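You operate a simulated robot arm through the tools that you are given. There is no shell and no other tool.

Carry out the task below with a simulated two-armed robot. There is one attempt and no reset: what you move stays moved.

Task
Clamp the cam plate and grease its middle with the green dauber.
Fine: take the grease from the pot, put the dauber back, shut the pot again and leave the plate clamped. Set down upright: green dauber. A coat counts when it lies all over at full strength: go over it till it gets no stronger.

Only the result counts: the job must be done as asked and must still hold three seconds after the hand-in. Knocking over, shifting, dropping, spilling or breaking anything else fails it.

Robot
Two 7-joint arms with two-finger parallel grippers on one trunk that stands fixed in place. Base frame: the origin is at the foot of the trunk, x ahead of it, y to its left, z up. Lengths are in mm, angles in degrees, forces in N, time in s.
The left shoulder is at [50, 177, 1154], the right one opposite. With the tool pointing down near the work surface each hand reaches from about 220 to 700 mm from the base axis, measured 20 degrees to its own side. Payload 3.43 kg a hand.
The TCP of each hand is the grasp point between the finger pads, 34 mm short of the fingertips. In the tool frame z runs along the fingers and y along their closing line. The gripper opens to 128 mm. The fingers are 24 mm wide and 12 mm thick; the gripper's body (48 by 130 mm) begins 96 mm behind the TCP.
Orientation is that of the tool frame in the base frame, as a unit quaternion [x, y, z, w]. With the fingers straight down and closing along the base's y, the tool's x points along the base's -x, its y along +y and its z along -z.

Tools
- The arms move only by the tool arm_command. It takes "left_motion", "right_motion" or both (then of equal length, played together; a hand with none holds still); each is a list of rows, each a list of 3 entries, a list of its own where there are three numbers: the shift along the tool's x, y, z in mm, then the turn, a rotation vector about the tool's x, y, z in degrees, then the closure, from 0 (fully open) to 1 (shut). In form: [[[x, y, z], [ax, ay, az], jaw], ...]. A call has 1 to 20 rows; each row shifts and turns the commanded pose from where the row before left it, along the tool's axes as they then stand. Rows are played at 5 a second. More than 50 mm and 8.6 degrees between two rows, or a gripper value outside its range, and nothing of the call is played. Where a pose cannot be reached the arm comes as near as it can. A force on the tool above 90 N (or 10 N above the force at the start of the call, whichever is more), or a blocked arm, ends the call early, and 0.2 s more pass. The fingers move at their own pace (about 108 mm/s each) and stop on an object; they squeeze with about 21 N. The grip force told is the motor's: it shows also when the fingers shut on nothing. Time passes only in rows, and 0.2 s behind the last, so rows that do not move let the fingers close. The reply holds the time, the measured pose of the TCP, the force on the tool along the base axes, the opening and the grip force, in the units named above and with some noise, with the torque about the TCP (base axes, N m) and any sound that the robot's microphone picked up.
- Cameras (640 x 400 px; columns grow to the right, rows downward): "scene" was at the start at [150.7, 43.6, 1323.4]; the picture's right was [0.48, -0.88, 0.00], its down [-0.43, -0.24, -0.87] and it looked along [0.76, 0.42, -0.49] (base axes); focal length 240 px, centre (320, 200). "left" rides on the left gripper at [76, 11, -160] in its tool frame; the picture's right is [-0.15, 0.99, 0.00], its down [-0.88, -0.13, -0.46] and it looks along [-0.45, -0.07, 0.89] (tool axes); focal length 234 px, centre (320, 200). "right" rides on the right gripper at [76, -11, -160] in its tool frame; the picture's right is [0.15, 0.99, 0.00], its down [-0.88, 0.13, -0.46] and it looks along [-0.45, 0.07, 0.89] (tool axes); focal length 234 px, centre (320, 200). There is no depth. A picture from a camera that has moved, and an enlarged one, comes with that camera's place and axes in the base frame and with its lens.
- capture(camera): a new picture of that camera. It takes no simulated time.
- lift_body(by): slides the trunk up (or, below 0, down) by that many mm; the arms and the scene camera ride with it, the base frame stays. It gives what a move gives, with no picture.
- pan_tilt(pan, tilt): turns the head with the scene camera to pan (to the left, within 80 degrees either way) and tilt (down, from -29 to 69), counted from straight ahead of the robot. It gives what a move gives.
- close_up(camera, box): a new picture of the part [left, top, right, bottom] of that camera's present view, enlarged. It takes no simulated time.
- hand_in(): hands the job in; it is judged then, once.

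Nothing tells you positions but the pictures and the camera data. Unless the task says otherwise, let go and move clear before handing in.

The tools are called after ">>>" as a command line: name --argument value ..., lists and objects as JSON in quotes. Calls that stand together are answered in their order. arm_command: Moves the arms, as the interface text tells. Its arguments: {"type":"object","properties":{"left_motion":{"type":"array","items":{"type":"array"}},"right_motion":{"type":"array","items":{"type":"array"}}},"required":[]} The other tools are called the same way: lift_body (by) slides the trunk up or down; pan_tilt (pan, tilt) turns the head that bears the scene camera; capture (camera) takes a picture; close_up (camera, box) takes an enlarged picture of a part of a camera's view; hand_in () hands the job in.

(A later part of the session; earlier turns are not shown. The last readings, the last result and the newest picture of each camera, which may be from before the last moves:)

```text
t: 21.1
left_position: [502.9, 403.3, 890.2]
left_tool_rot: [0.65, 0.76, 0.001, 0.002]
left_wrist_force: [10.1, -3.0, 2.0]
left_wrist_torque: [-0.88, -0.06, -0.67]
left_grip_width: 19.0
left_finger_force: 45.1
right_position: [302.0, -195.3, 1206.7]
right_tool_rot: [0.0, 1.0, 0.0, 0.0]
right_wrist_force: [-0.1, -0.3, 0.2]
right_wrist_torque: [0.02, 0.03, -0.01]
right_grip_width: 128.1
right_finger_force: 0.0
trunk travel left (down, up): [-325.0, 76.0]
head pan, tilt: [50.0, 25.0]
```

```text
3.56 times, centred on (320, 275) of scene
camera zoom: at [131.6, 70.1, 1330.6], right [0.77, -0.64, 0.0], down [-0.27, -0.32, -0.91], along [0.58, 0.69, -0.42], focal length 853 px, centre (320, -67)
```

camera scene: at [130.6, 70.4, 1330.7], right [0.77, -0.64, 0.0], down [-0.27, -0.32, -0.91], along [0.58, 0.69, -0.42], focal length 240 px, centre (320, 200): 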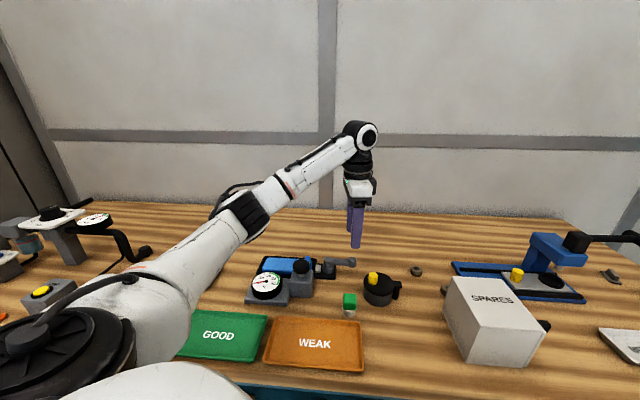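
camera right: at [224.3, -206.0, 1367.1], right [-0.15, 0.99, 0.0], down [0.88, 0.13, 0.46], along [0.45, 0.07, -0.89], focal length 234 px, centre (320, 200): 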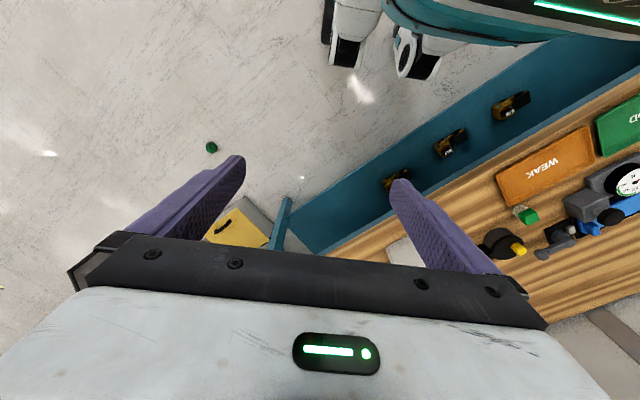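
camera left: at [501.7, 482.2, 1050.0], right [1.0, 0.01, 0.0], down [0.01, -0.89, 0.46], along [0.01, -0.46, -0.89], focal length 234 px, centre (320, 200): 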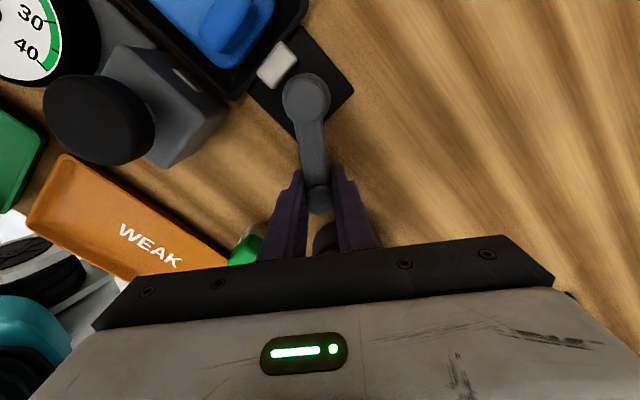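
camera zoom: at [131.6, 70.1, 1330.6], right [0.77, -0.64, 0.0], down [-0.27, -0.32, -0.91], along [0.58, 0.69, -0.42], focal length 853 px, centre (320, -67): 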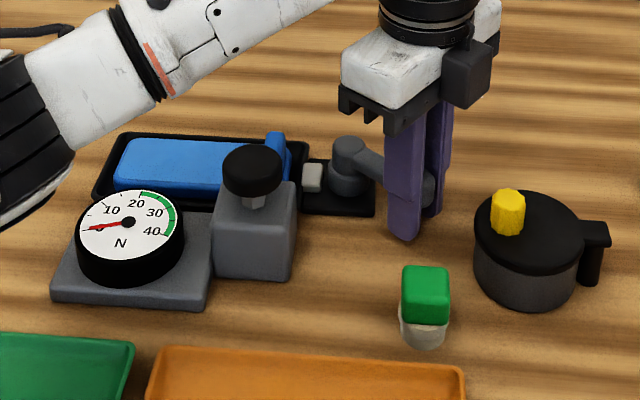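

Lever has turned ~36°, light resistance. Continuing.

>>> arm_command --left_motion '[[[0.26, -5.97, 0], [0, 0, 5], 0.9], [[0.26, -5.97, 0], [0, 0, 5], 0.9], [[0.26, -5.97, 0], [0, 0, 5], 0.9], [[0.26, -5.97, 0], [0, 0, 5], 0.9], [[0.26, -5.97, 0], [0, 0, 5], 0.9], [[0.26, -5.97, 0], [0, 0, 5], 0.9], [[0, 0, 0], [0, 0, 0], 0.9]]'

>>> capture --camera "left"

>>> close_up --camera "scene" --box '[230, 220, 410, 330]'

```text
t: 22.7
left_position: [468.7, 407.7, 890.0]
left_tool_rot: [0.824, 0.567, 0.001, 0.002]
left_wrist_force: [21.3, 5.1, 9.9]
left_wrist_torque: [-0.61, 0.47, -1.1]
left_grip_width: 19.5
left_finger_force: 44.7
right_position: [303.4, -195.3, 1206.7]
right_tool_rot: [0.0, 1.0, 0.001, 0.0]
right_wrist_force: [0.1, -0.2, 0.6]
right_wrist_torque: [0.0, -0.01, 0.02]
right_grip_width: 128.2
right_finger_force: 0.2
trunk travel left (down, up): [-325.0, 76.0]
head pan, tilt: [50.0, 25.0]
```

```text
taken
camera left: at [504.7, 476.4, 1050.2], right [0.87, -0.49, 0.01], down [-0.44, -0.77, 0.46], along [-0.22, -0.4, -0.89], focal length 234 px, centre (320, 200)
```

left: 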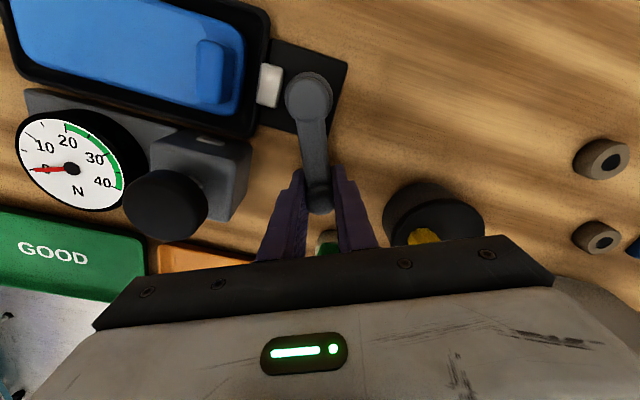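

```text
3.56 times, centred on (320, 275) of scene
camera zoom: at [132.1, 70.4, 1330.6], right [0.77, -0.64, 0.0], down [-0.27, -0.32, -0.91], along [0.58, 0.69, -0.42], focal length 853 px, centre (320, -67)
```

zoom: 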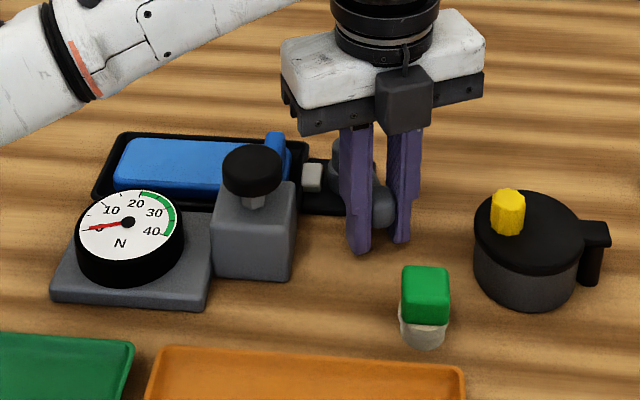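

About 66° turned, resistance growing (21 N). I go on in small steps, minding the gauge block.

>>> arm_command --left_motion '[[[0.17, -4.78, 0], [0, 0, 4], 0.9], [[0.17, -4.78, 0], [0, 0, 4], 0.9], [[0.17, -4.78, 0], [0, 0, 4], 0.9], [[0, 0, 0], [0, 0, 0], 0.9]]'

>>> capture --camera "left"

>>> close_up --camera "scene" --box '[230, 220, 410, 330]'

```text
t: 23.7
left_position: [456.2, 414.6, 889.8]
left_tool_rot: [0.879, 0.477, 0.002, 0.003]
left_wrist_force: [23.2, 5.5, 13.2]
left_wrist_torque: [-0.5, 0.63, -1.01]
left_grip_width: 19.6
left_finger_force: 45.2
right_position: [301.8, -194.3, 1206.8]
right_tool_rot: [0.001, 1.0, 0.001, -0.001]
right_wrist_force: [-0.2, -1.0, -1.1]
right_wrist_torque: [-0.01, 0.04, 0.01]
right_grip_width: 127.9
right_finger_force: 0.0
trunk travel left (down, up): [-325.0, 76.0]
head pan, tilt: [50.0, 25.0]
```

```text
taken
camera left: at [505.4, 473.8, 1050.2], right [0.75, -0.66, 0.01], down [-0.59, -0.67, 0.45], along [-0.3, -0.34, -0.89], focal length 234 px, centre (320, 200)
```

left: 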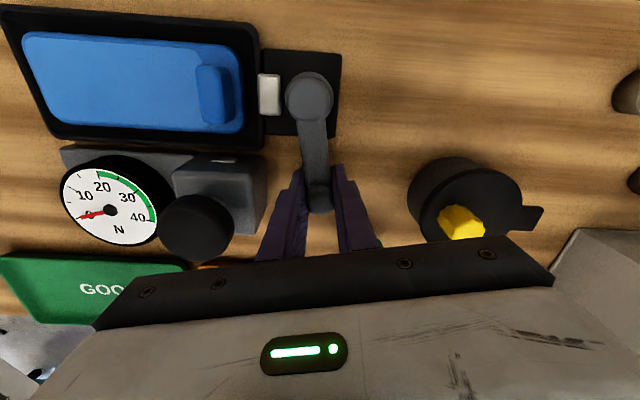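

```text
3.56 times, centred on (320, 275) of scene
camera zoom: at [132.0, 70.1, 1330.6], right [0.77, -0.64, 0.0], down [-0.27, -0.32, -0.91], along [0.58, 0.69, -0.42], focal length 853 px, centre (320, -67)
```

zoom: 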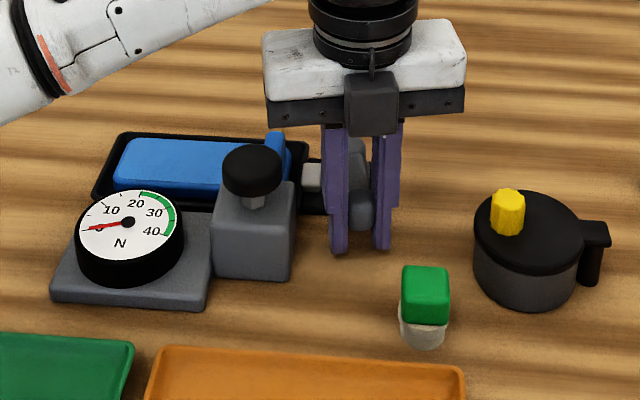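

About 78° turned. Next 8° more, watching the clearance to the gauge block.

>>> arm_command --left_motion '[[[0.17, -4.78, 0], [0, 0, 4], 0.9], [[0.17, -4.78, 0], [0, 0, 4], 0.9], [[0, 0, 0], [0, 0, 0], 0.9]]'

>>> close_up --camera "left" --box '[150, 20, 390, 240]'

>>> close_up --camera "scene" --box '[280, 240, 360, 310]'

```text
t: 24.5
left_position: [449.1, 420.8, 891.3]
left_tool_rot: [0.91, 0.415, 0.003, 0.003]
left_wrist_force: [27.2, 9.1, 9.6]
left_wrist_torque: [-0.32, 0.59, -0.95]
left_grip_width: 20.0
left_finger_force: 44.4
right_position: [303.8, -194.9, 1206.7]
right_tool_rot: [0.001, 1.0, 0.002, 0.0]
right_wrist_force: [-0.2, -0.5, -0.2]
right_wrist_torque: [-0.01, -0.02, -0.01]
right_grip_width: 127.9
right_finger_force: 0.0
trunk travel left (down, up): [-325.0, 76.0]
head pan, tilt: [50.0, 25.0]
```

```text
1.82 times, centred on (270, 130) of left
camera zoom: at [505.4, 472.1, 1050.3], right [0.65, -0.76, 0.01], down [-0.68, -0.58, 0.45], along [-0.34, -0.3, -0.89], focal length 426 px, centre (411, 327)
```

zoom: 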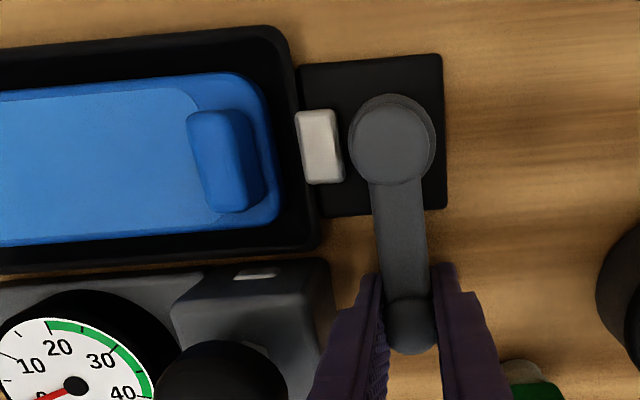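

```text
5.71 times, centred on (320, 275) of scene
camera zoom: at [132.8, 70.5, 1330.4], right [0.77, -0.64, 0.0], down [-0.27, -0.32, -0.91], along [0.58, 0.69, -0.42], focal length 1370 px, centre (320, -229)
```

zoom: 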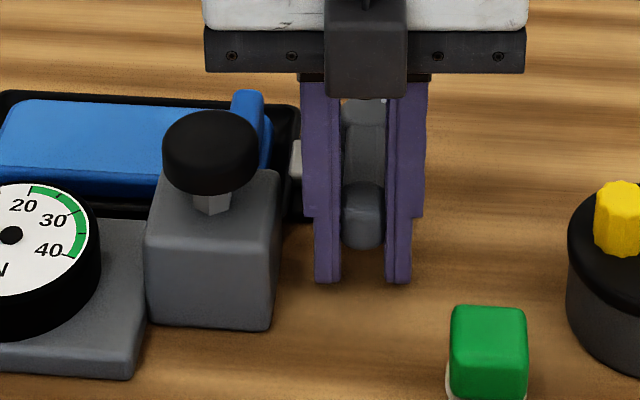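

Still moving with about 28 N of resistance and some room to the block; continuing carefully.

>>> arm_command --left_motion '[[[0.1, -3.6, 0], [0, 0, 3], 0.9], [[0.1, -3.6, 0], [0, 0, 3], 0.9], [[0, 0, 0], [0, 0, 0], 0.9]]'

>>> close_up --camera "left" --box '[150, 20, 390, 240]'

>>> close_up --camera "scene" --box '[280, 240, 360, 310]'

```text
t: 25.3
left_position: [445.9, 420.8, 891.4]
left_tool_rot: [0.93, 0.367, 0.005, 0.007]
left_wrist_force: [36.6, -12.7, 5.2]
left_wrist_torque: [0.37, 0.37, 1.09]
left_grip_width: 19.4
left_finger_force: 45.3
right_position: [304.1, -196.8, 1205.0]
right_tool_rot: [0.0, 1.0, 0.002, -0.002]
right_wrist_force: [0.6, 0.4, -0.6]
right_wrist_torque: [0.03, 0.02, -0.04]
right_grip_width: 127.9
right_finger_force: 0.1
trunk travel left (down, up): [-325.0, 76.0]
head pan, tilt: [50.0, 25.0]
```

```text
1.82 times, centred on (270, 130) of left
camera zoom: at [507.0, 468.0, 1050.5], right [0.57, -0.82, 0.01], down [-0.74, -0.5, 0.45], along [-0.36, -0.27, -0.89], focal length 426 px, centre (411, 327)
```

zoom: 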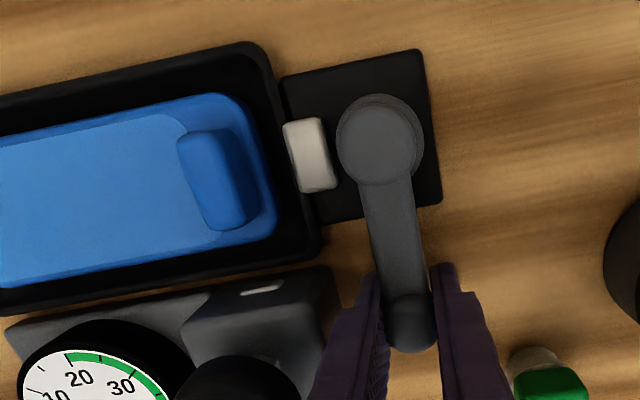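

```text
5.71 times, centred on (320, 275) of scene
camera zoom: at [133.9, 68.6, 1330.3], right [0.77, -0.64, 0.0], down [-0.27, -0.32, -0.91], along [0.58, 0.69, -0.42], focal length 1370 px, centre (320, -229)
```

zoom: 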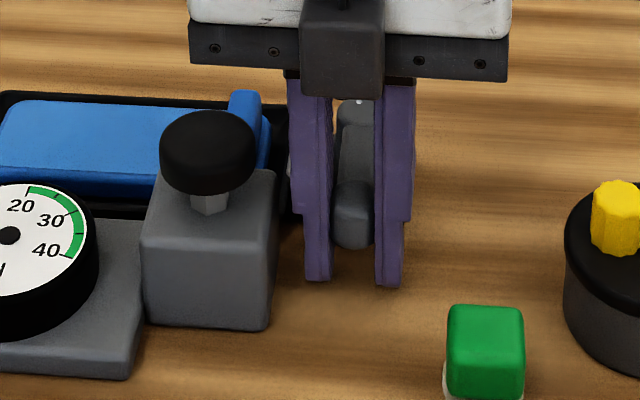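

The lever has reached its stop at ~88° (motion stalled, force changed direction). I ease off, release gently and see whether it holds.

>>> arm_command --left_motion '[[[0.1, 3.6, 0], [0, 0, -3], 0.9], [[0, 0, 0], [0, 0, 0], 0.9]]'

>>> arm_command --left_motion '[[[0, 0, 0], [0, 0, 0], 0.75], [[0, 0, 0], [0, 0, 0], 0.7], [[0, 0, 0], [0, 0, 0], 0.7]]'

>>> close_up --camera "left" --box '[150, 20, 390, 240]'

>>> close_up --camera "scene" --box '[280, 240, 360, 310]'

```text
t: 25.9
left_position: [447.2, 421.9, 890.9]
left_tool_rot: [0.921, 0.39, 0.003, 0.003]
left_wrist_force: [24.3, -7.7, 6.3]
left_wrist_torque: [0.66, -0.37, -1.1]
left_grip_width: 19.3
left_finger_force: 44.6
right_position: [303.1, -195.7, 1206.5]
right_tool_rot: [-0.001, 1.0, 0.001, -0.002]
right_wrist_force: [-0.3, 0.5, 0.4]
right_wrist_torque: [0.0, 0.03, 0.0]
right_grip_width: 128.0
right_finger_force: 0.2
trunk travel left (down, up): [-325.0, 76.0]
head pan, tilt: [50.0, 25.0]
```

```text
t: 26.7
left_position: [443.8, 421.5, 890.3]
left_tool_rot: [0.921, 0.39, -0.002, 0.0]
left_wrist_force: [5.5, -10.8, -4.8]
left_wrist_torque: [-0.06, -0.03, 0.0]
left_grip_width: 32.3
left_finger_force: 0.1
right_position: [302.4, -194.4, 1206.6]
right_tool_rot: [0.001, 1.0, 0.001, -0.001]
right_wrist_force: [0.4, -0.2, -0.4]
right_wrist_torque: [-0.02, 0.01, -0.01]
right_grip_width: 128.3
right_finger_force: 0.0
trunk travel left (down, up): [-325.0, 76.0]
head pan, tilt: [50.0, 25.0]
```

```text
1.82 times, centred on (270, 130) of left
camera zoom: at [504.1, 470.3, 1048.9], right [0.61, -0.79, 0.0], down [-0.7, -0.54, 0.46], along [-0.36, -0.28, -0.89], focal length 426 px, centre (411, 327)
```

zoom: 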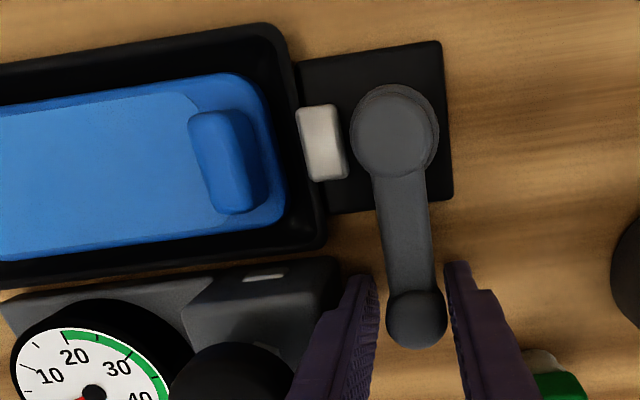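

```text
5.71 times, centred on (320, 275) of scene
camera zoom: at [131.6, 69.8, 1330.5], right [0.77, -0.64, 0.0], down [-0.27, -0.32, -0.91], along [0.58, 0.69, -0.42], focal length 1370 px, centre (320, -229)
```

zoom: 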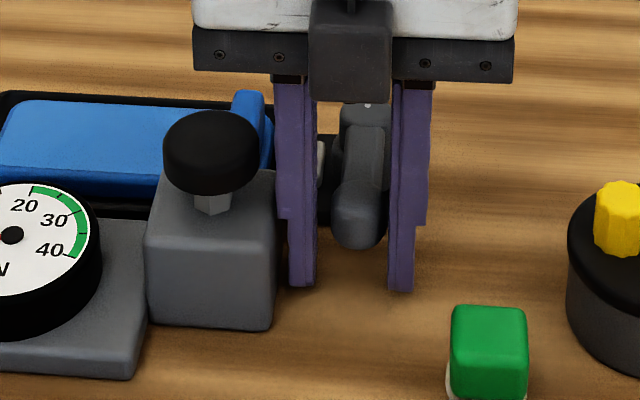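

The wrist shows ~12 N away from the gauge block, so the outer finger may be touching it; I narrow the opening a touch and shift off it before lifting.

>>> arm_command --left_motion '[[[0, 2, 0], [0, 0, 0], 0.76], [[0, 2, 0], [0, 0, 0], 0.76], [[0, 0, 0], [0, 0, 0], 0.76]]'

>>> close_up --camera "left" --box '[150, 20, 390, 240]'

```text
t: 27.5
left_position: [445.6, 419.5, 890.0]
left_tool_rot: [0.92, 0.392, 0.0, 0.0]
left_wrist_force: [-0.1, -0.8, 0.6]
left_wrist_torque: [0.02, -0.03, 0.01]
left_grip_width: 30.7
left_finger_force: 0.1
right_position: [300.6, -194.2, 1206.6]
right_tool_rot: [0.0, 1.0, 0.001, -0.001]
right_wrist_force: [-0.7, -0.1, 0.4]
right_wrist_torque: [0.0, -0.03, -0.02]
right_grip_width: 128.2
right_finger_force: 0.1
trunk travel left (down, up): [-325.0, 76.0]
head pan, tilt: [50.0, 25.0]
```

```text
1.82 times, centred on (270, 130) of left
camera zoom: at [506.3, 468.8, 1050.1], right [0.61, -0.79, 0.0], down [-0.7, -0.54, 0.46], along [-0.36, -0.28, -0.89], focal length 426 px, centre (411, 327)
```

zoom: 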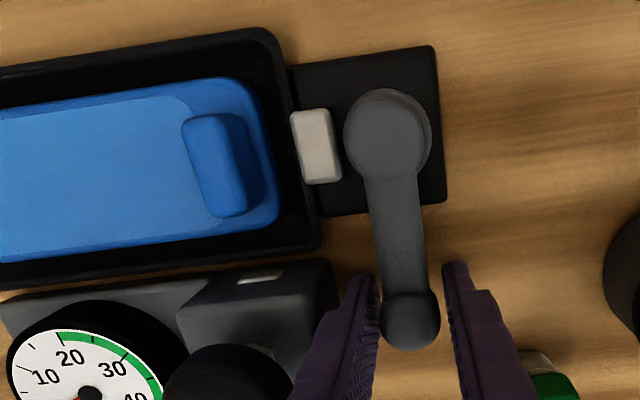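

Force is back to zero and the lever stays put at ~88°. To be sure it is at its stop, I'll come down behind the ball with shut fingers and press it a little further.

>>> arm_command --left_motion '[[[0, 0, -30], [0, 0, 0], 0.76], [[0, 0, -30], [0, 0, 0], 0.76], [[0, 16, 0], [0, 0, 0], 1], [[0, 16, 0], [0, 0, 0], 1], [[0, 0, 0], [0, 0, 0], 1], [[0, 0, 30], [0, 0, 0], 1], [[0, 0, 30], [0, 0, 0], 1], [[0, 0, 0], [0, 0, 0], 1]]'

>>> close_up --camera "left" --box '[150, 20, 390, 240]'

>>> close_up --camera "scene" --box '[230, 220, 410, 330]'

```text
t: 29.3
left_position: [467.6, 397.3, 889.9]
left_tool_rot: [0.92, 0.391, 0.0, 0.001]
left_wrist_force: [0.6, -0.3, -0.4]
left_wrist_torque: [-0.02, -0.02, -0.04]
left_grip_width: 0.2
left_finger_force: 21.2
right_position: [301.2, -194.9, 1207.3]
right_tool_rot: [0.001, 1.0, 0.001, 0.0]
right_wrist_force: [-0.2, -0.7, 0.4]
right_wrist_torque: [0.0, 0.01, 0.01]
right_grip_width: 127.9
right_finger_force: 0.0
trunk travel left (down, up): [-325.0, 76.0]
head pan, tilt: [50.0, 25.0]
```

```text
1.82 times, centred on (270, 130) of left
camera zoom: at [529.2, 446.0, 1049.4], right [0.61, -0.79, 0.0], down [-0.71, -0.54, 0.46], along [-0.36, -0.28, -0.89], focal length 426 px, centre (411, 327)
```

zoom: 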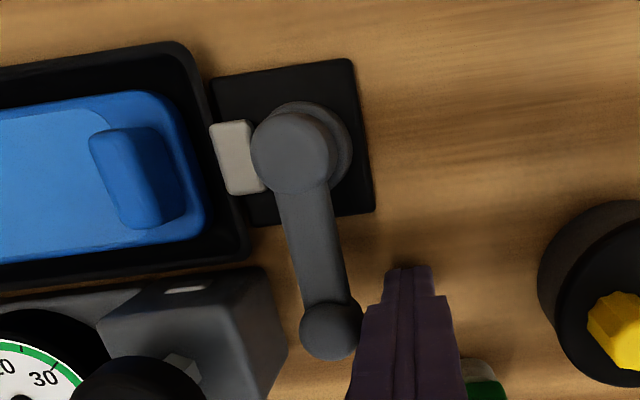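

```text
3.56 times, centred on (320, 275) of scene
camera zoom: at [130.6, 70.3, 1330.7], right [0.77, -0.64, 0.0], down [-0.27, -0.32, -0.91], along [0.58, 0.69, -0.42], focal length 853 px, centre (320, -67)
```

zoom: 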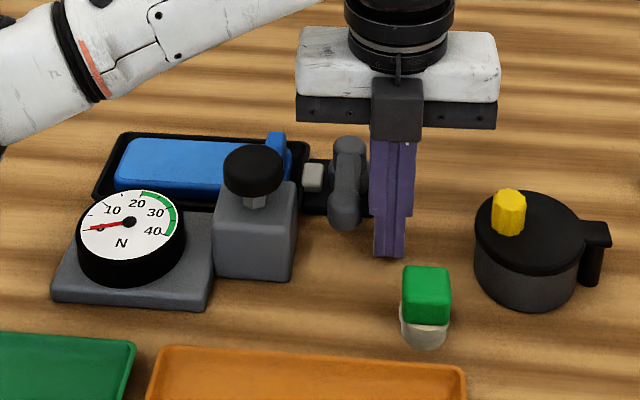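

Now a gentle push on the ball toward the closed direction.

>>> arm_command --left_motion '[[[0, -5, 0], [0, 0, 0], 1], [[0, -4, 0], [0, 0, 0], 1], [[0, -2, 0], [0, 0, 0], 1], [[0, -2, 0], [0, 0, 0], 1], [[0, 0, 0], [0, 0, 0], 1]]'

>>> close_up --camera "left" --box '[150, 20, 390, 240]'

```text
t: 30.5
left_position: [460.4, 407.7, 890.3]
left_tool_rot: [0.92, 0.391, 0.0, 0.001]
left_wrist_force: [1.8, -2.2, -1.6]
left_wrist_torque: [0.0, -0.01, -0.01]
left_grip_width: 0.0
left_finger_force: 20.9
right_position: [298.9, -194.2, 1206.2]
right_tool_rot: [0.0, 1.0, 0.001, 0.0]
right_wrist_force: [-0.4, -0.6, 0.1]
right_wrist_torque: [0.0, 0.02, -0.01]
right_grip_width: 127.6
right_finger_force: 0.1
trunk travel left (down, up): [-325.0, 76.0]
head pan, tilt: [50.0, 25.0]
```

```text
1.82 times, centred on (270, 130) of left
camera zoom: at [520.5, 455.2, 1049.6], right [0.61, -0.79, 0.0], down [-0.71, -0.54, 0.46], along [-0.36, -0.28, -0.89], focal length 426 px, centre (411, 327)
```

zoom: 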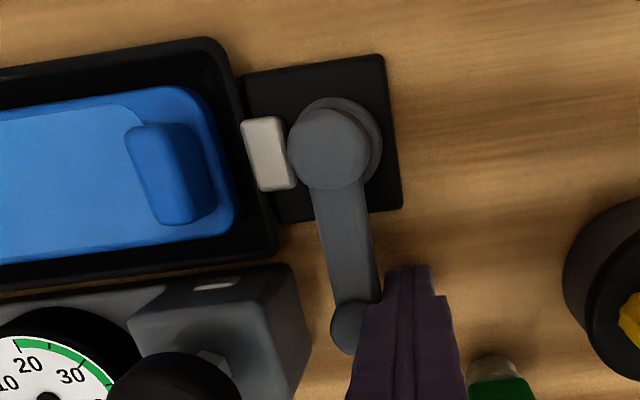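

>>> arm_command --left_motion '[[[0, -2, 0], [0, 0, 0], 1], [[0, -2, 0], [0, 0, 0], 1], [[0, 0, 0], [0, 0, 0], 1]]'

>>> arm_command --left_motion '[[[0, -2, 0], [0, 0, 0], 1], [[0, -2, 0], [0, 0, 0], 1], [[0, 0, 0], [0, 0, 0], 1]]'

>>> close_up --camera "left" --box '[150, 20, 390, 240]'

```text
t: 31.3
left_position: [460.4, 407.0, 889.8]
left_tool_rot: [0.921, 0.39, 0.001, 0.005]
left_wrist_force: [18.6, -16.8, -0.4]
left_wrist_torque: [0.07, 0.09, -0.29]
left_grip_width: 0.0
left_finger_force: 20.7
right_position: [302.0, -195.3, 1206.5]
right_tool_rot: [0.0, 1.0, 0.002, 0.0]
right_wrist_force: [0.6, 0.6, -0.3]
right_wrist_torque: [0.01, 0.01, 0.0]
right_grip_width: 128.1
right_finger_force: 0.0
trunk travel left (down, up): [-325.0, 76.0]
head pan, tilt: [50.0, 25.0]
```

```text
t: 32.1
left_position: [459.3, 407.0, 890.4]
left_tool_rot: [0.921, 0.389, 0.005, 0.007]
left_wrist_force: [30.4, -25.7, 2.3]
left_wrist_torque: [0.16, 0.21, -0.43]
left_grip_width: 0.0
left_finger_force: 21.5
right_position: [303.7, -197.3, 1206.6]
right_tool_rot: [0.0, 1.0, 0.002, -0.003]
right_wrist_force: [0.5, -0.6, 0.4]
right_wrist_torque: [0.01, -0.02, -0.01]
right_grip_width: 128.2
right_finger_force: 0.0
trunk travel left (down, up): [-325.0, 76.0]
head pan, tilt: [50.0, 25.0]
```

```text
1.82 times, centred on (270, 130) of left
camera zoom: at [518.0, 456.3, 1050.2], right [0.61, -0.79, 0.02], down [-0.71, -0.54, 0.45], along [-0.35, -0.28, -0.89], focal length 426 px, centre (411, 327)
```

zoom: 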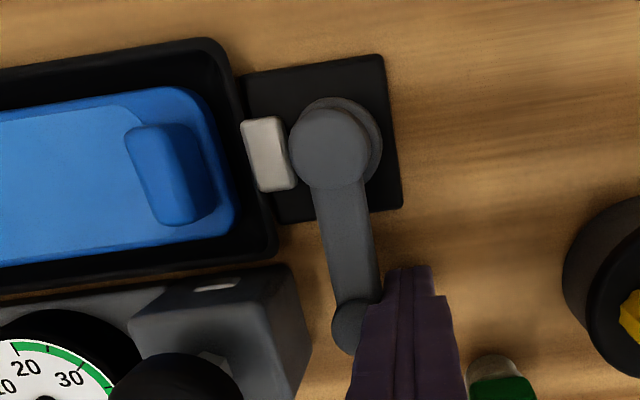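

The lever is firmly at its stop (40 N, no motion): the plate is clamped. I back off, rise and unwind the wrist, then look at the plate surface from above.

>>> arm_command --left_motion '[[[0, 6, 0], [0, 0, 0], 1], [[0, 6, 0], [0, 0, 0], 1], [[0, 0, -30], [0, 0, 0], 1], [[0, 0, -30], [0, 0, 0], 1], [[0, 0, -30], [0, 0, 0], 1], [[0, 0, -20], [0, 0, 0], 1]]'

>>> arm_command --left_motion '[[[0, 0, 0], [0, 0, -7.5], 1], [[0, 0, 0], [0, 0, -7.5], 1], [[0, 0, 0], [0, 0, -7.5], 1], [[0, 0, 0], [0, 0, -7.5], 1], [[0, 0, 0], [0, 0, -7.5], 1], [[0, 0, 0], [0, 0, -7.5], 1], [[0, 0, 0], [0, 0, -7.5], 1], [[0, 0, 0], [0, 0, -7.5], 1], [[0, 0, 0], [0, 0, -7.5], 1], [[0, 0, 0], [0, 0, -7.5], 1], [[0, 0, 0], [0, 0, -7.5], 1], [[0, 0, 0], [0, 0, -7.5], 1], [[0, 0, 0], [0, 0, -7.5], 1], [[0, 0, 0], [0, 0, -7.5], 1], [[0, 0, 0], [0, 0, -7.5], 1], [[0, 0, 0], [0, 0, -7.5], 1], [[0, 0, 0], [0, 0, -7.5], 1], [[0, 0, 0], [0, 0, -6.5], 1]]'

>>> arm_command --left_motion '[[[24, 34, 0], [0, 0, 0], 1], [[24, 34, 0], [0, 0, 0], 1], [[24, 34, 0], [0, 0, 0], 1], [[24, 34, 0], [0, 0, 0], 1], [[24, 34, 0], [0, 0, 0], 1]]'

>>> capture --camera "left"

```text
t: 33.5
left_position: [463.7, 402.9, 998.7]
left_tool_rot: [0.92, 0.392, -0.001, 0.0]
left_wrist_force: [-0.7, 0.4, -0.4]
left_wrist_torque: [0.02, -0.03, 0.05]
left_grip_width: 0.0
left_finger_force: 20.9
right_position: [300.5, -193.8, 1207.3]
right_tool_rot: [0.0, 1.0, 0.001, 0.0]
right_wrist_force: [0.6, -0.1, 0.0]
right_wrist_torque: [0.05, -0.02, -0.02]
right_grip_width: 128.1
right_finger_force: 0.0
trunk travel left (down, up): [-325.0, 76.0]
head pan, tilt: [50.0, 25.0]
```

```text
t: 37.3
left_position: [463.0, 404.6, 1000.7]
left_tool_rot: [-0.002, 1.0, -0.001, 0.0]
left_wrist_force: [-0.5, -0.6, 0.1]
left_wrist_torque: [-0.03, -0.01, 0.01]
left_grip_width: 0.0
left_finger_force: 21.2
right_position: [301.5, -195.6, 1207.3]
right_tool_rot: [0.0, 1.0, 0.001, 0.0]
right_wrist_force: [-0.3, 0.2, -0.4]
right_wrist_torque: [-0.01, -0.02, -0.02]
right_grip_width: 128.1
right_finger_force: 0.1
trunk travel left (down, up): [-325.0, 76.0]
head pan, tilt: [50.0, 25.0]
```

```text
t: 38.5
left_position: [341.2, 575.6, 1000.2]
left_tool_rot: [0.0, 1.0, 0.0, 0.001]
left_wrist_force: [0.2, -0.3, 0.1]
left_wrist_torque: [-0.04, -0.02, -0.02]
left_grip_width: 0.0
left_finger_force: 20.7
right_position: [300.6, -196.3, 1205.9]
right_tool_rot: [0.001, 1.0, 0.0, 0.0]
right_wrist_force: [-0.2, -0.3, 0.5]
right_wrist_torque: [0.01, -0.01, -0.03]
right_grip_width: 127.9
right_finger_force: 0.0
trunk travel left (down, up): [-325.0, 76.0]
head pan, tilt: [50.0, 25.0]
```

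```text
taken
camera left: at [264.9, 589.0, 1159.4], right [0.15, 0.99, 0.0], down [0.88, -0.13, 0.46], along [0.45, -0.07, -0.89], focal length 234 px, centre (320, 200)
```

left: 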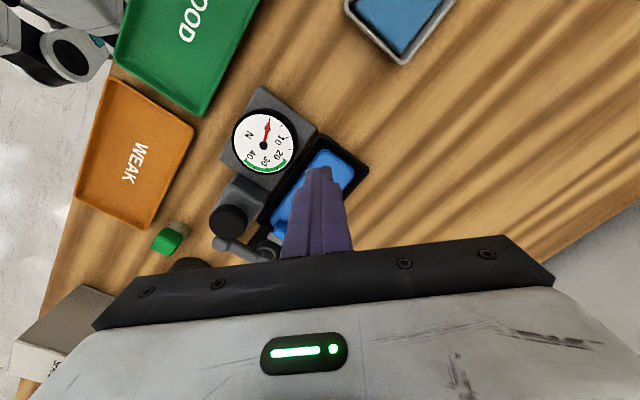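

Shut fingers hide the plate; I open them and shift back to view it.

>>> arm_command --left_motion '[[[25, 0, 0], [0, 0, 0], 0], [[25, 0, 0], [0, 0, 0], 0], [[20, 0, 0], [0, 0, 0], 0], [[0, 0, 0], [0, 0, 0], 0]]'

>>> close_up --camera "left" --box '[200, 100, 420, 260]'

>>> capture --camera "scene"

```text
t: 39.5
left_position: [273.5, 574.3, 999.3]
left_tool_rot: [-0.001, 1.0, 0.0, 0.0]
left_wrist_force: [0.4, 0.2, 0.4]
left_wrist_torque: [-0.02, 0.01, -0.01]
left_grip_width: 128.0
left_finger_force: 0.1
right_position: [301.2, -195.5, 1207.0]
right_tool_rot: [0.0, 1.0, 0.001, 0.0]
right_wrist_force: [-0.3, 0.3, 0.3]
right_wrist_torque: [-0.01, 0.0, -0.01]
right_grip_width: 127.8
right_finger_force: 0.2
trunk travel left (down, up): [-325.0, 76.0]
head pan, tilt: [50.0, 25.0]
```

```text
2.50 times, centred on (310, 180) of left
camera zoom: at [197.0, 587.9, 1159.3], right [0.15, 0.99, 0.0], down [0.88, -0.13, 0.46], along [0.45, -0.07, -0.89], focal length 585 px, centre (345, 250)
```

zoom: 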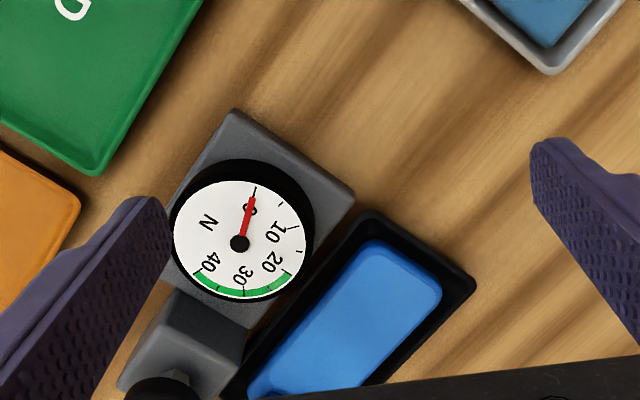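

```text
taken
camera scene: at [130.7, 70.5, 1330.6], right [0.77, -0.64, 0.0], down [-0.27, -0.32, -0.91], along [0.58, 0.69, -0.42], focal length 240 px, centre (320, 200)
```

scene: 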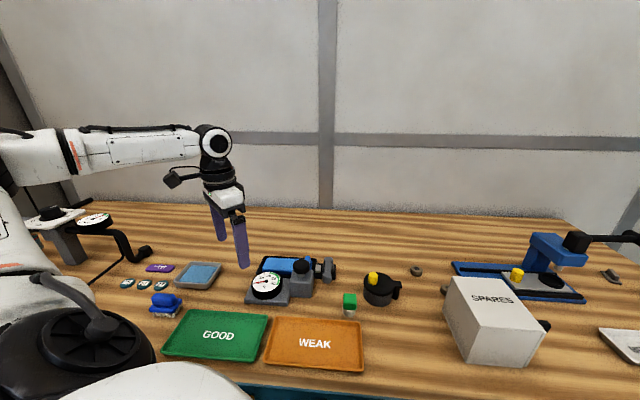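

I shift forward so the plate sits in the upper half of the picture, between the open fingers.

>>> arm_command --left_motion '[[[-30, 0, 0], [0, 0, 0], 0], [[-30, 0, 0], [0, 0, 0], 0], [[-30, 0, 0], [0, 0, 0], 0], [[-25, 0, 0], [0, 0, 0], 0], [[0, 0, 0], [0, 0, 0], 0]]'

>>> close_up --camera "left" --box '[220, 50, 420, 210]'

>>> capture --camera "left"

```text
t: 40.7
left_position: [389.6, 572.9, 998.7]
left_tool_rot: [0.0, 1.0, -0.002, 0.0]
left_wrist_force: [0.4, 0.8, -0.1]
left_wrist_torque: [0.01, 0.02, 0.02]
left_grip_width: 128.1
left_finger_force: 0.1
right_position: [300.7, -194.3, 1207.3]
right_tool_rot: [-0.001, 1.0, 0.001, 0.0]
right_wrist_force: [0.2, 0.4, -0.1]
right_wrist_torque: [-0.03, -0.01, 0.0]
right_grip_width: 128.0
right_finger_force: 0.0
trunk travel left (down, up): [-325.0, 76.0]
head pan, tilt: [50.0, 25.0]
```

```text
2.50 times, centred on (320, 130) of left
camera zoom: at [312.4, 587.1, 1158.6], right [0.14, 0.99, 0.0], down [0.88, -0.13, 0.46], along [0.45, -0.07, -0.89], focal length 585 px, centre (320, 375)
```

zoom: 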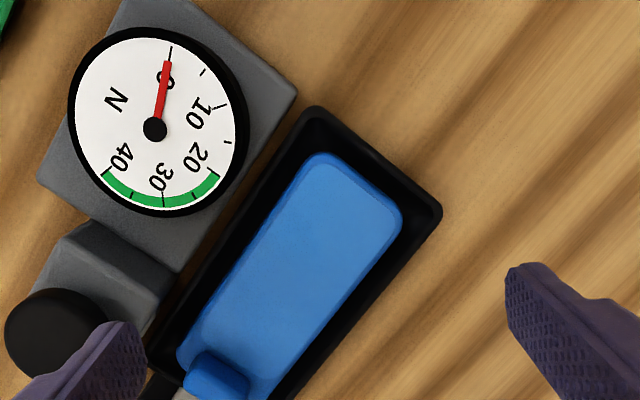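

```text
taken
camera left: at [312.4, 587.1, 1158.6], right [0.14, 0.99, 0.0], down [0.88, -0.13, 0.46], along [0.45, -0.07, -0.89], focal length 234 px, centre (320, 200)
```

left: 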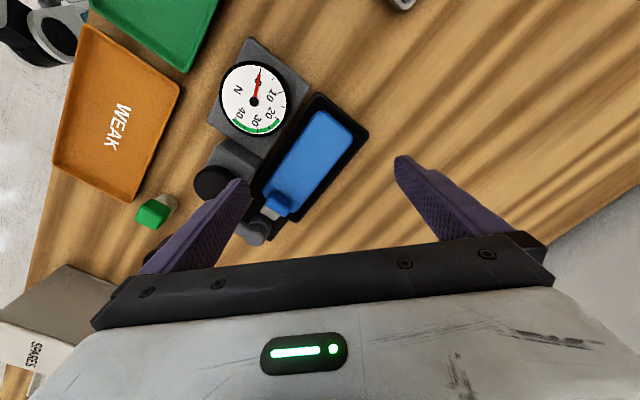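

>>> close_up --camera "scene" --box '[230, 240, 350, 315]'

>>> close_up --camera "scene" --box '[320, 255, 420, 325]'

```text
5.33 times, centred on (290, 278) of scene
camera zoom: at [130.6, 70.4, 1330.7], right [0.77, -0.64, 0.0], down [-0.27, -0.32, -0.91], along [0.58, 0.69, -0.42], focal length 1279 px, centre (480, -213)
```

zoom: 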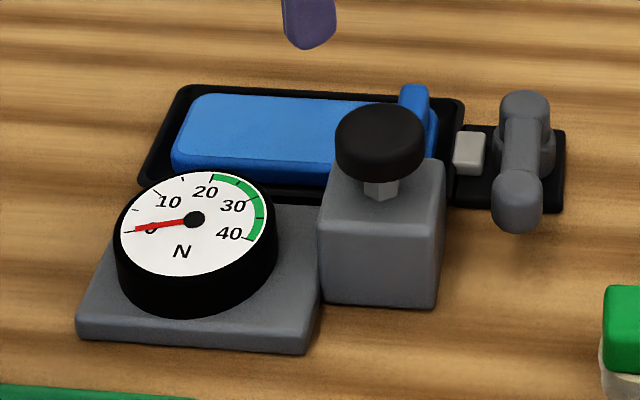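

```text
5.71 times, centred on (370, 290) of scene
camera zoom: at [130.6, 70.4, 1330.7], right [0.77, -0.64, 0.0], down [-0.27, -0.32, -0.91], along [0.58, 0.69, -0.42], focal length 1370 px, centre (34, -314)
```

zoom: 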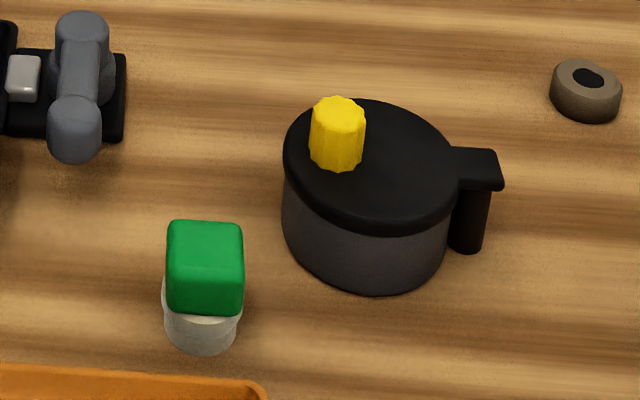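

I place the plate top at z ≈ 864, corners about [346,582], [378,617], [438,489], [470,524]; centre ≈ [408,553]. One more enlarged look at the plate surface for a marked area.

>>> close_up --camera "left" --box '[255, 85, 385, 215]'

```text
3.08 times, centred on (320, 150) of left
camera zoom: at [312.4, 587.1, 1158.6], right [0.14, 0.99, 0.0], down [0.88, -0.13, 0.46], along [0.45, -0.07, -0.89], focal length 720 px, centre (320, 354)
```

zoom: 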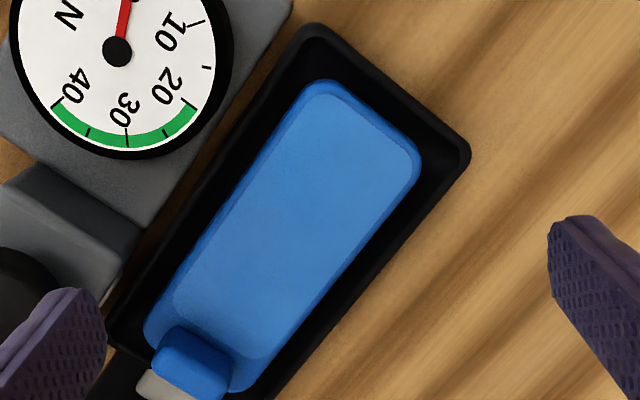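

The plate has a lighter inset patch (about 106 × 46 mm, centre ≈ [404, 559]) – its middle. Next I go above the pot's yellow knob with the closing line tangential to the presumed pivot post near [566, 290].

>>> arm_command --left_motion '[[[-19.3, -34, 0], [0, 0, 0], 0.3], [[-19.3, -34, 0], [0, 0, 0], 0.5], [[-19.3, -34, 0], [0, 0, 0], 0.6], [[-19.3, -34, 0], [0, 0, 0], 0.6], [[-19.3, -34, 0], [0, 0, 0], 0.6], [[-19.3, -34, 0], [0, 0, 0], 0.6], [[-19.3, -34, 0], [0, 0, 0], 0.6], [[0, 0, 0], [0, 0, 8], 0.6], [[0, 0, 0], [0, 0, 8], 0.6], [[0, 0, 0], [0, 0, 8], 0.6], [[0, 0, 0], [0, 0, 8], 0.6], [[0, 0, 0], [0, 0, 8], 0.6], [[0, 0, 0], [0, 0, 8], 0.6], [[0, 0, 30], [0, 0, 0], 0.6], [[0, 0, 0], [0, 0, 0], 0.6]]'

>>> capture --camera "left"

>>> close_up --camera "left" --box '[220, 100, 420, 260]'

>>> close_up --camera "scene" --box '[330, 235, 430, 315]'

```text
t: 43.9
left_position: [521.9, 337.6, 971.4]
left_tool_rot: [0.406, 0.914, 0.0, 0.001]
left_wrist_force: [-0.2, 0.6, 0.4]
left_wrist_torque: [0.01, 0.0, -0.04]
left_grip_width: 51.4
left_finger_force: 0.0
right_position: [300.4, -195.2, 1206.9]
right_tool_rot: [0.0, 1.0, 0.001, 0.0]
right_wrist_force: [0.3, -0.6, 0.1]
right_wrist_torque: [-0.01, 0.02, -0.04]
right_grip_width: 128.0
right_finger_force: 0.1
trunk travel left (down, up): [-325.0, 76.0]
head pan, tilt: [50.0, 25.0]
```

```text
taken
camera left: at [478.8, 401.8, 1129.6], right [0.83, 0.55, 0.0], down [0.49, -0.74, 0.46], along [0.25, -0.38, -0.89], focal length 234 px, centre (320, 200)
```

left: 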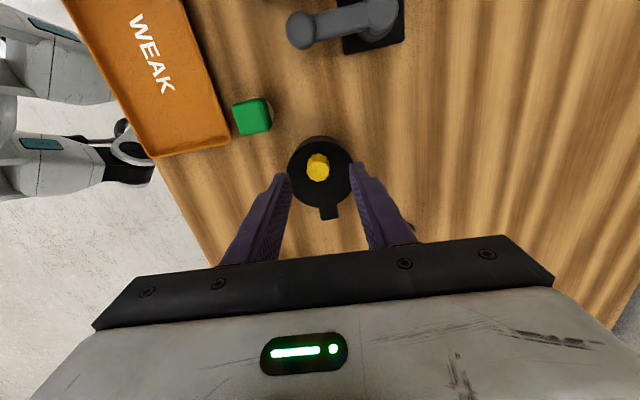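

```text
2.50 times, centred on (320, 180) of left
camera zoom: at [478.8, 401.8, 1129.6], right [0.83, 0.55, 0.0], down [0.49, -0.74, 0.46], along [0.25, -0.38, -0.89], focal length 585 px, centre (320, 250)
```

zoom: 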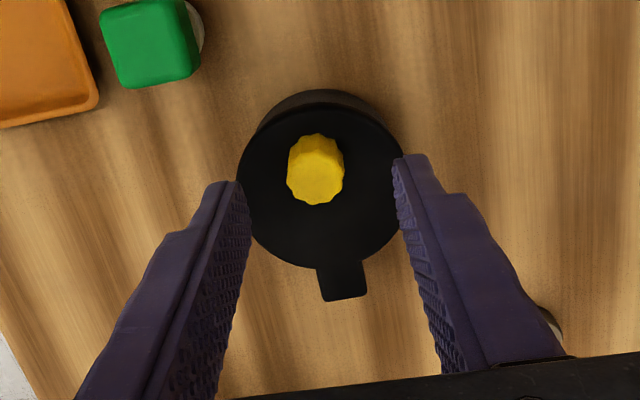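

```text
5.00 times, centred on (380, 275) of scene
camera zoom: at [130.5, 70.2, 1330.7], right [0.77, -0.64, 0.0], down [-0.27, -0.32, -0.91], along [0.58, 0.69, -0.42], focal length 1199 px, centre (20, -175)
```

zoom: 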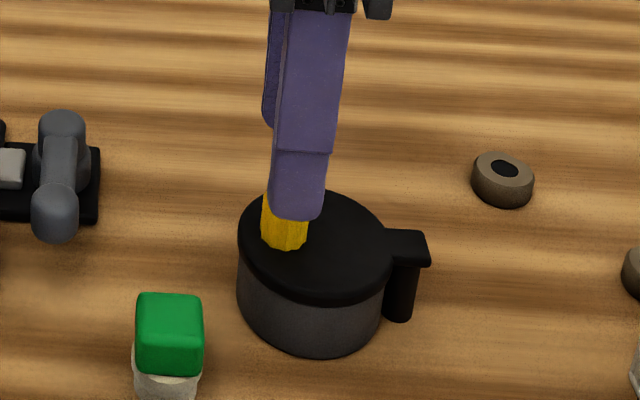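

The knob is centred between the fingers; pivot looks to be at ≈ [564, 291]. I descend so the tips stop just above the lid (≈ 893) and grip the knob.

>>> arm_command --left_motion '[[[-1.9, -1.7, 0], [0, 0, -3], 0.6], [[0, 0, 20], [0, 0, 0], 0.6], [[0, 0, 15], [0, 0, 0], 0.6], [[0, 0, 8], [0, 0, 0], 0.6], [[0, 0, 0], [0, 0, 0], 0.6]]'

>>> close_up --camera "scene" --box '[330, 235, 430, 315]'

>>> close_up --camera "left" --box '[220, 100, 420, 260]'

```text
t: 45.1
left_position: [523.1, 334.4, 931.3]
left_tool_rot: [0.382, 0.924, 0.0, 0.002]
left_wrist_force: [-0.4, -0.1, 12.8]
left_wrist_torque: [-0.17, 0.33, 0.05]
left_grip_width: 51.2
left_finger_force: 0.0
right_position: [298.9, -194.9, 1207.6]
right_tool_rot: [0.0, 1.0, 0.001, 0.001]
right_wrist_force: [0.2, -1.1, -0.1]
right_wrist_torque: [-0.03, 0.03, 0.0]
right_grip_width: 127.9
right_finger_force: 0.0
trunk travel left (down, up): [-325.0, 76.0]
head pan, tilt: [50.0, 25.0]
```

```text
5.00 times, centred on (380, 275) of scene
camera zoom: at [129.5, 69.7, 1331.1], right [0.77, -0.64, 0.0], down [-0.27, -0.32, -0.91], along [0.58, 0.69, -0.42], focal length 1199 px, centre (20, -175)
```

zoom: 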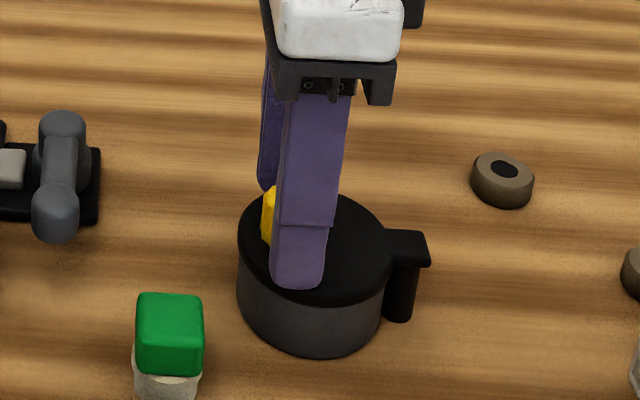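

```text
2.50 times, centred on (320, 180) of left
camera zoom: at [475.5, 396.9, 1089.2], right [0.8, 0.6, 0.0], down [0.53, -0.71, 0.46], along [0.28, -0.37, -0.89], focal length 585 px, centre (320, 250)
```

zoom: 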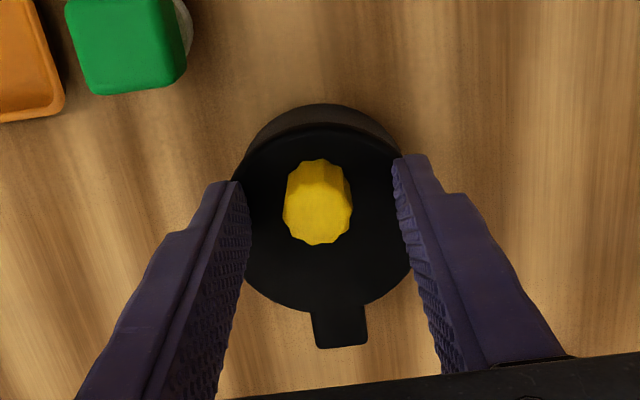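

Fingertips touched the lid (12.8 N) at TCP z 931, so the lid top is ~897. I raise 3 mm and grip the knob.

>>> arm_command --left_motion '[[[0, 0, -4], [0, 0, 0], 0.6], [[0, 0, 0], [0, 0, 0], 0.8], [[0, 0, 0], [0, 0, 0], 0.9], [[0, 0, 0], [0, 0, 0], 0.9]]'

>>> close_up --camera "left" --box '[220, 100, 420, 260]'

```text
t: 46.1
left_position: [521.8, 333.6, 930.3]
left_tool_rot: [0.383, 0.924, -0.001, -0.002]
left_wrist_force: [-6.8, -1.7, -8.2]
left_wrist_torque: [0.44, -0.3, -0.03]
left_grip_width: 21.0
left_finger_force: 45.4
right_position: [300.9, -195.6, 1206.2]
right_tool_rot: [0.0, 1.0, 0.001, 0.0]
right_wrist_force: [0.3, 0.7, 0.3]
right_wrist_torque: [0.0, 0.01, -0.02]
right_grip_width: 128.2
right_finger_force: 0.0
trunk travel left (down, up): [-325.0, 76.0]
head pan, tilt: [50.0, 25.0]
```

```text
2.50 times, centred on (320, 180) of left
camera zoom: at [475.8, 397.3, 1090.0], right [0.8, 0.6, 0.0], down [0.53, -0.71, 0.45], along [0.27, -0.37, -0.89], focal length 585 px, centre (320, 250)
```

zoom: 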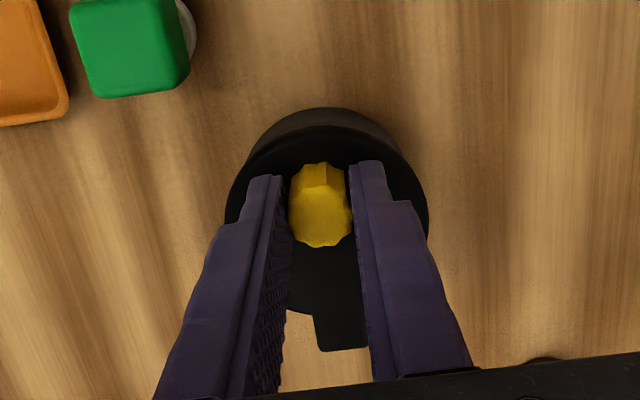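

Knob gripped at 21 mm. I relieve the slight pull and test a small swing counter-clockwise about the post.

>>> arm_command --left_motion '[[[0, 0, 1.5], [0, 0, 0], 0.9], [[-0.08, -3.17, 0], [0, 0, -3], 0.9], [[-0.08, -3.17, 0], [0, 0, -3], 0.9], [[0, 0, 0], [0, 0, 0], 0.9]]'

>>> close_up --camera "left" --box '[220, 100, 420, 260]'

>>> close_up --camera "scene" --box '[330, 235, 430, 315]'

```text
t: 47.1
left_position: [520.0, 331.6, 931.4]
left_tool_rot: [0.332, 0.943, 0.0, 0.0]
left_wrist_force: [-9.8, 7.0, -5.8]
left_wrist_torque: [0.57, -0.15, -0.01]
left_grip_width: 21.1
left_finger_force: 44.7
right_position: [300.4, -193.3, 1206.4]
right_tool_rot: [0.0, 1.0, 0.0, 0.0]
right_wrist_force: [0.3, 0.2, -0.1]
right_wrist_torque: [0.02, -0.03, 0.01]
right_grip_width: 128.3
right_finger_force: 0.1
trunk travel left (down, up): [-325.0, 76.0]
head pan, tilt: [50.0, 25.0]
```

```text
2.50 times, centred on (320, 180) of left
camera zoom: at [465.9, 388.5, 1089.9], right [0.73, 0.68, 0.0], down [0.61, -0.65, 0.46], along [0.31, -0.33, -0.89], focal length 585 px, centre (320, 250)
```

zoom: 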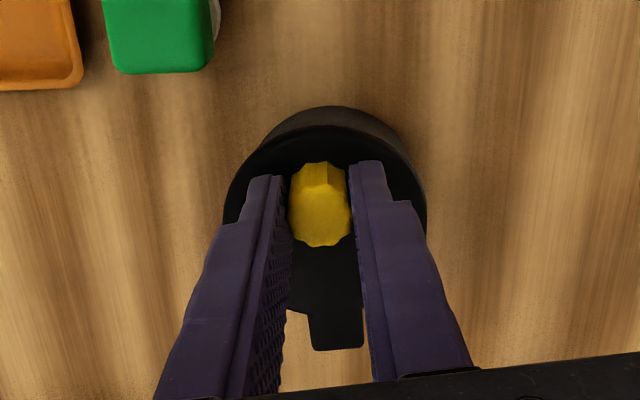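

```text
5.00 times, centred on (380, 275) of scene
camera zoom: at [130.1, 71.4, 1330.7], right [0.77, -0.64, 0.0], down [-0.27, -0.32, -0.91], along [0.58, 0.69, -0.42], focal length 1199 px, centre (20, -175)
```

zoom: 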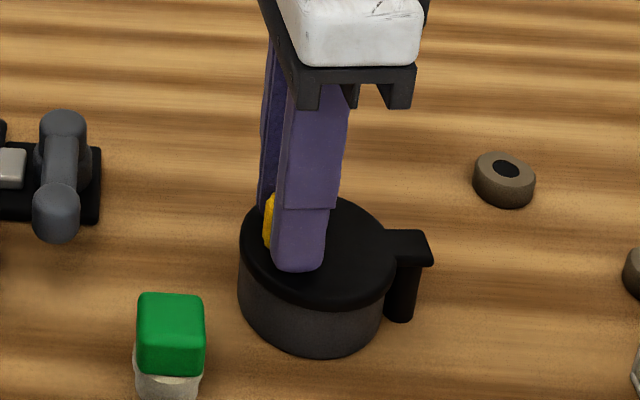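

No tangential resistance and the lid seems to turn against the pot; there is only a mild outward radial force. I continue counter-clockwise with a slightly larger radius.

>>> arm_command --left_motion '[[[1, -5.4, 0], [0, 0, -5], 0.9], [[0.5, -5.4, 0], [0, 0, -5], 0.9], [[-0.24, -5.4, 0], [0, 0, -5], 0.9], [[0, 0, 0], [0, 0, 0], 0.9]]'

>>> close_up --camera "left" --box '[220, 100, 420, 260]'

>>> close_up --camera "scene" --box '[330, 235, 430, 315]'

```text
t: 48.1
left_position: [509.3, 316.7, 930.5]
left_tool_rot: [0.206, 0.979, -0.002, 0.001]
left_wrist_force: [-1.9, 7.4, -1.7]
left_wrist_torque: [1.06, 0.5, 0.37]
left_grip_width: 21.4
left_finger_force: 44.7
right_position: [301.4, -193.2, 1206.8]
right_tool_rot: [0.0, 1.0, 0.0, 0.0]
right_wrist_force: [0.1, 0.4, 0.0]
right_wrist_torque: [0.0, -0.01, -0.01]
right_grip_width: 127.7
right_finger_force: 0.1
trunk travel left (down, up): [-325.0, 76.0]
head pan, tilt: [50.0, 25.0]
```

```text
2.50 times, centred on (320, 180) of left
camera zoom: at [443.9, 359.9, 1089.7], right [0.53, 0.85, 0.0], down [0.75, -0.47, 0.46], along [0.39, -0.25, -0.89], focal length 585 px, centre (320, 250)
```

zoom: 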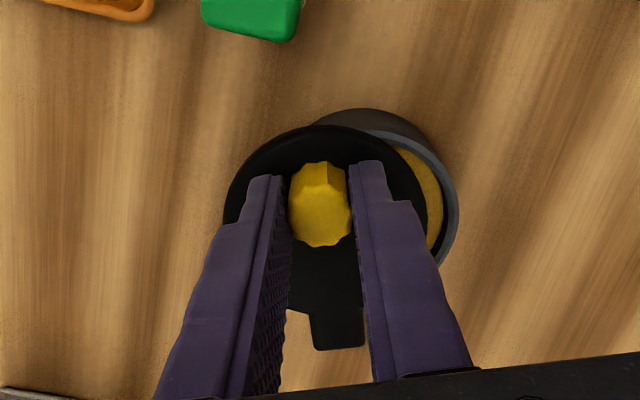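

```text
5.00 times, centred on (380, 275) of scene
camera zoom: at [130.7, 71.1, 1330.7], right [0.77, -0.64, 0.0], down [-0.27, -0.32, -0.91], along [0.58, 0.69, -0.42], focal length 1199 px, centre (20, -175)
```

zoom: 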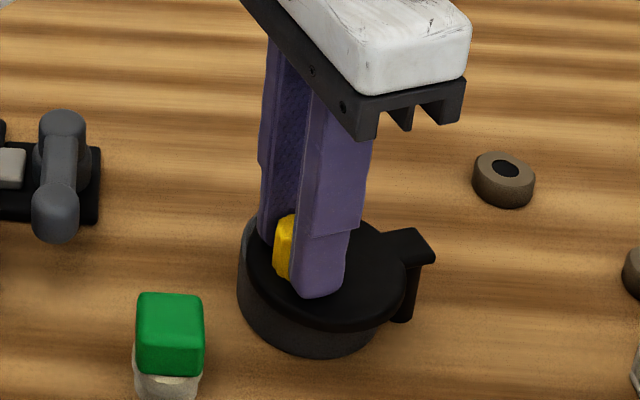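

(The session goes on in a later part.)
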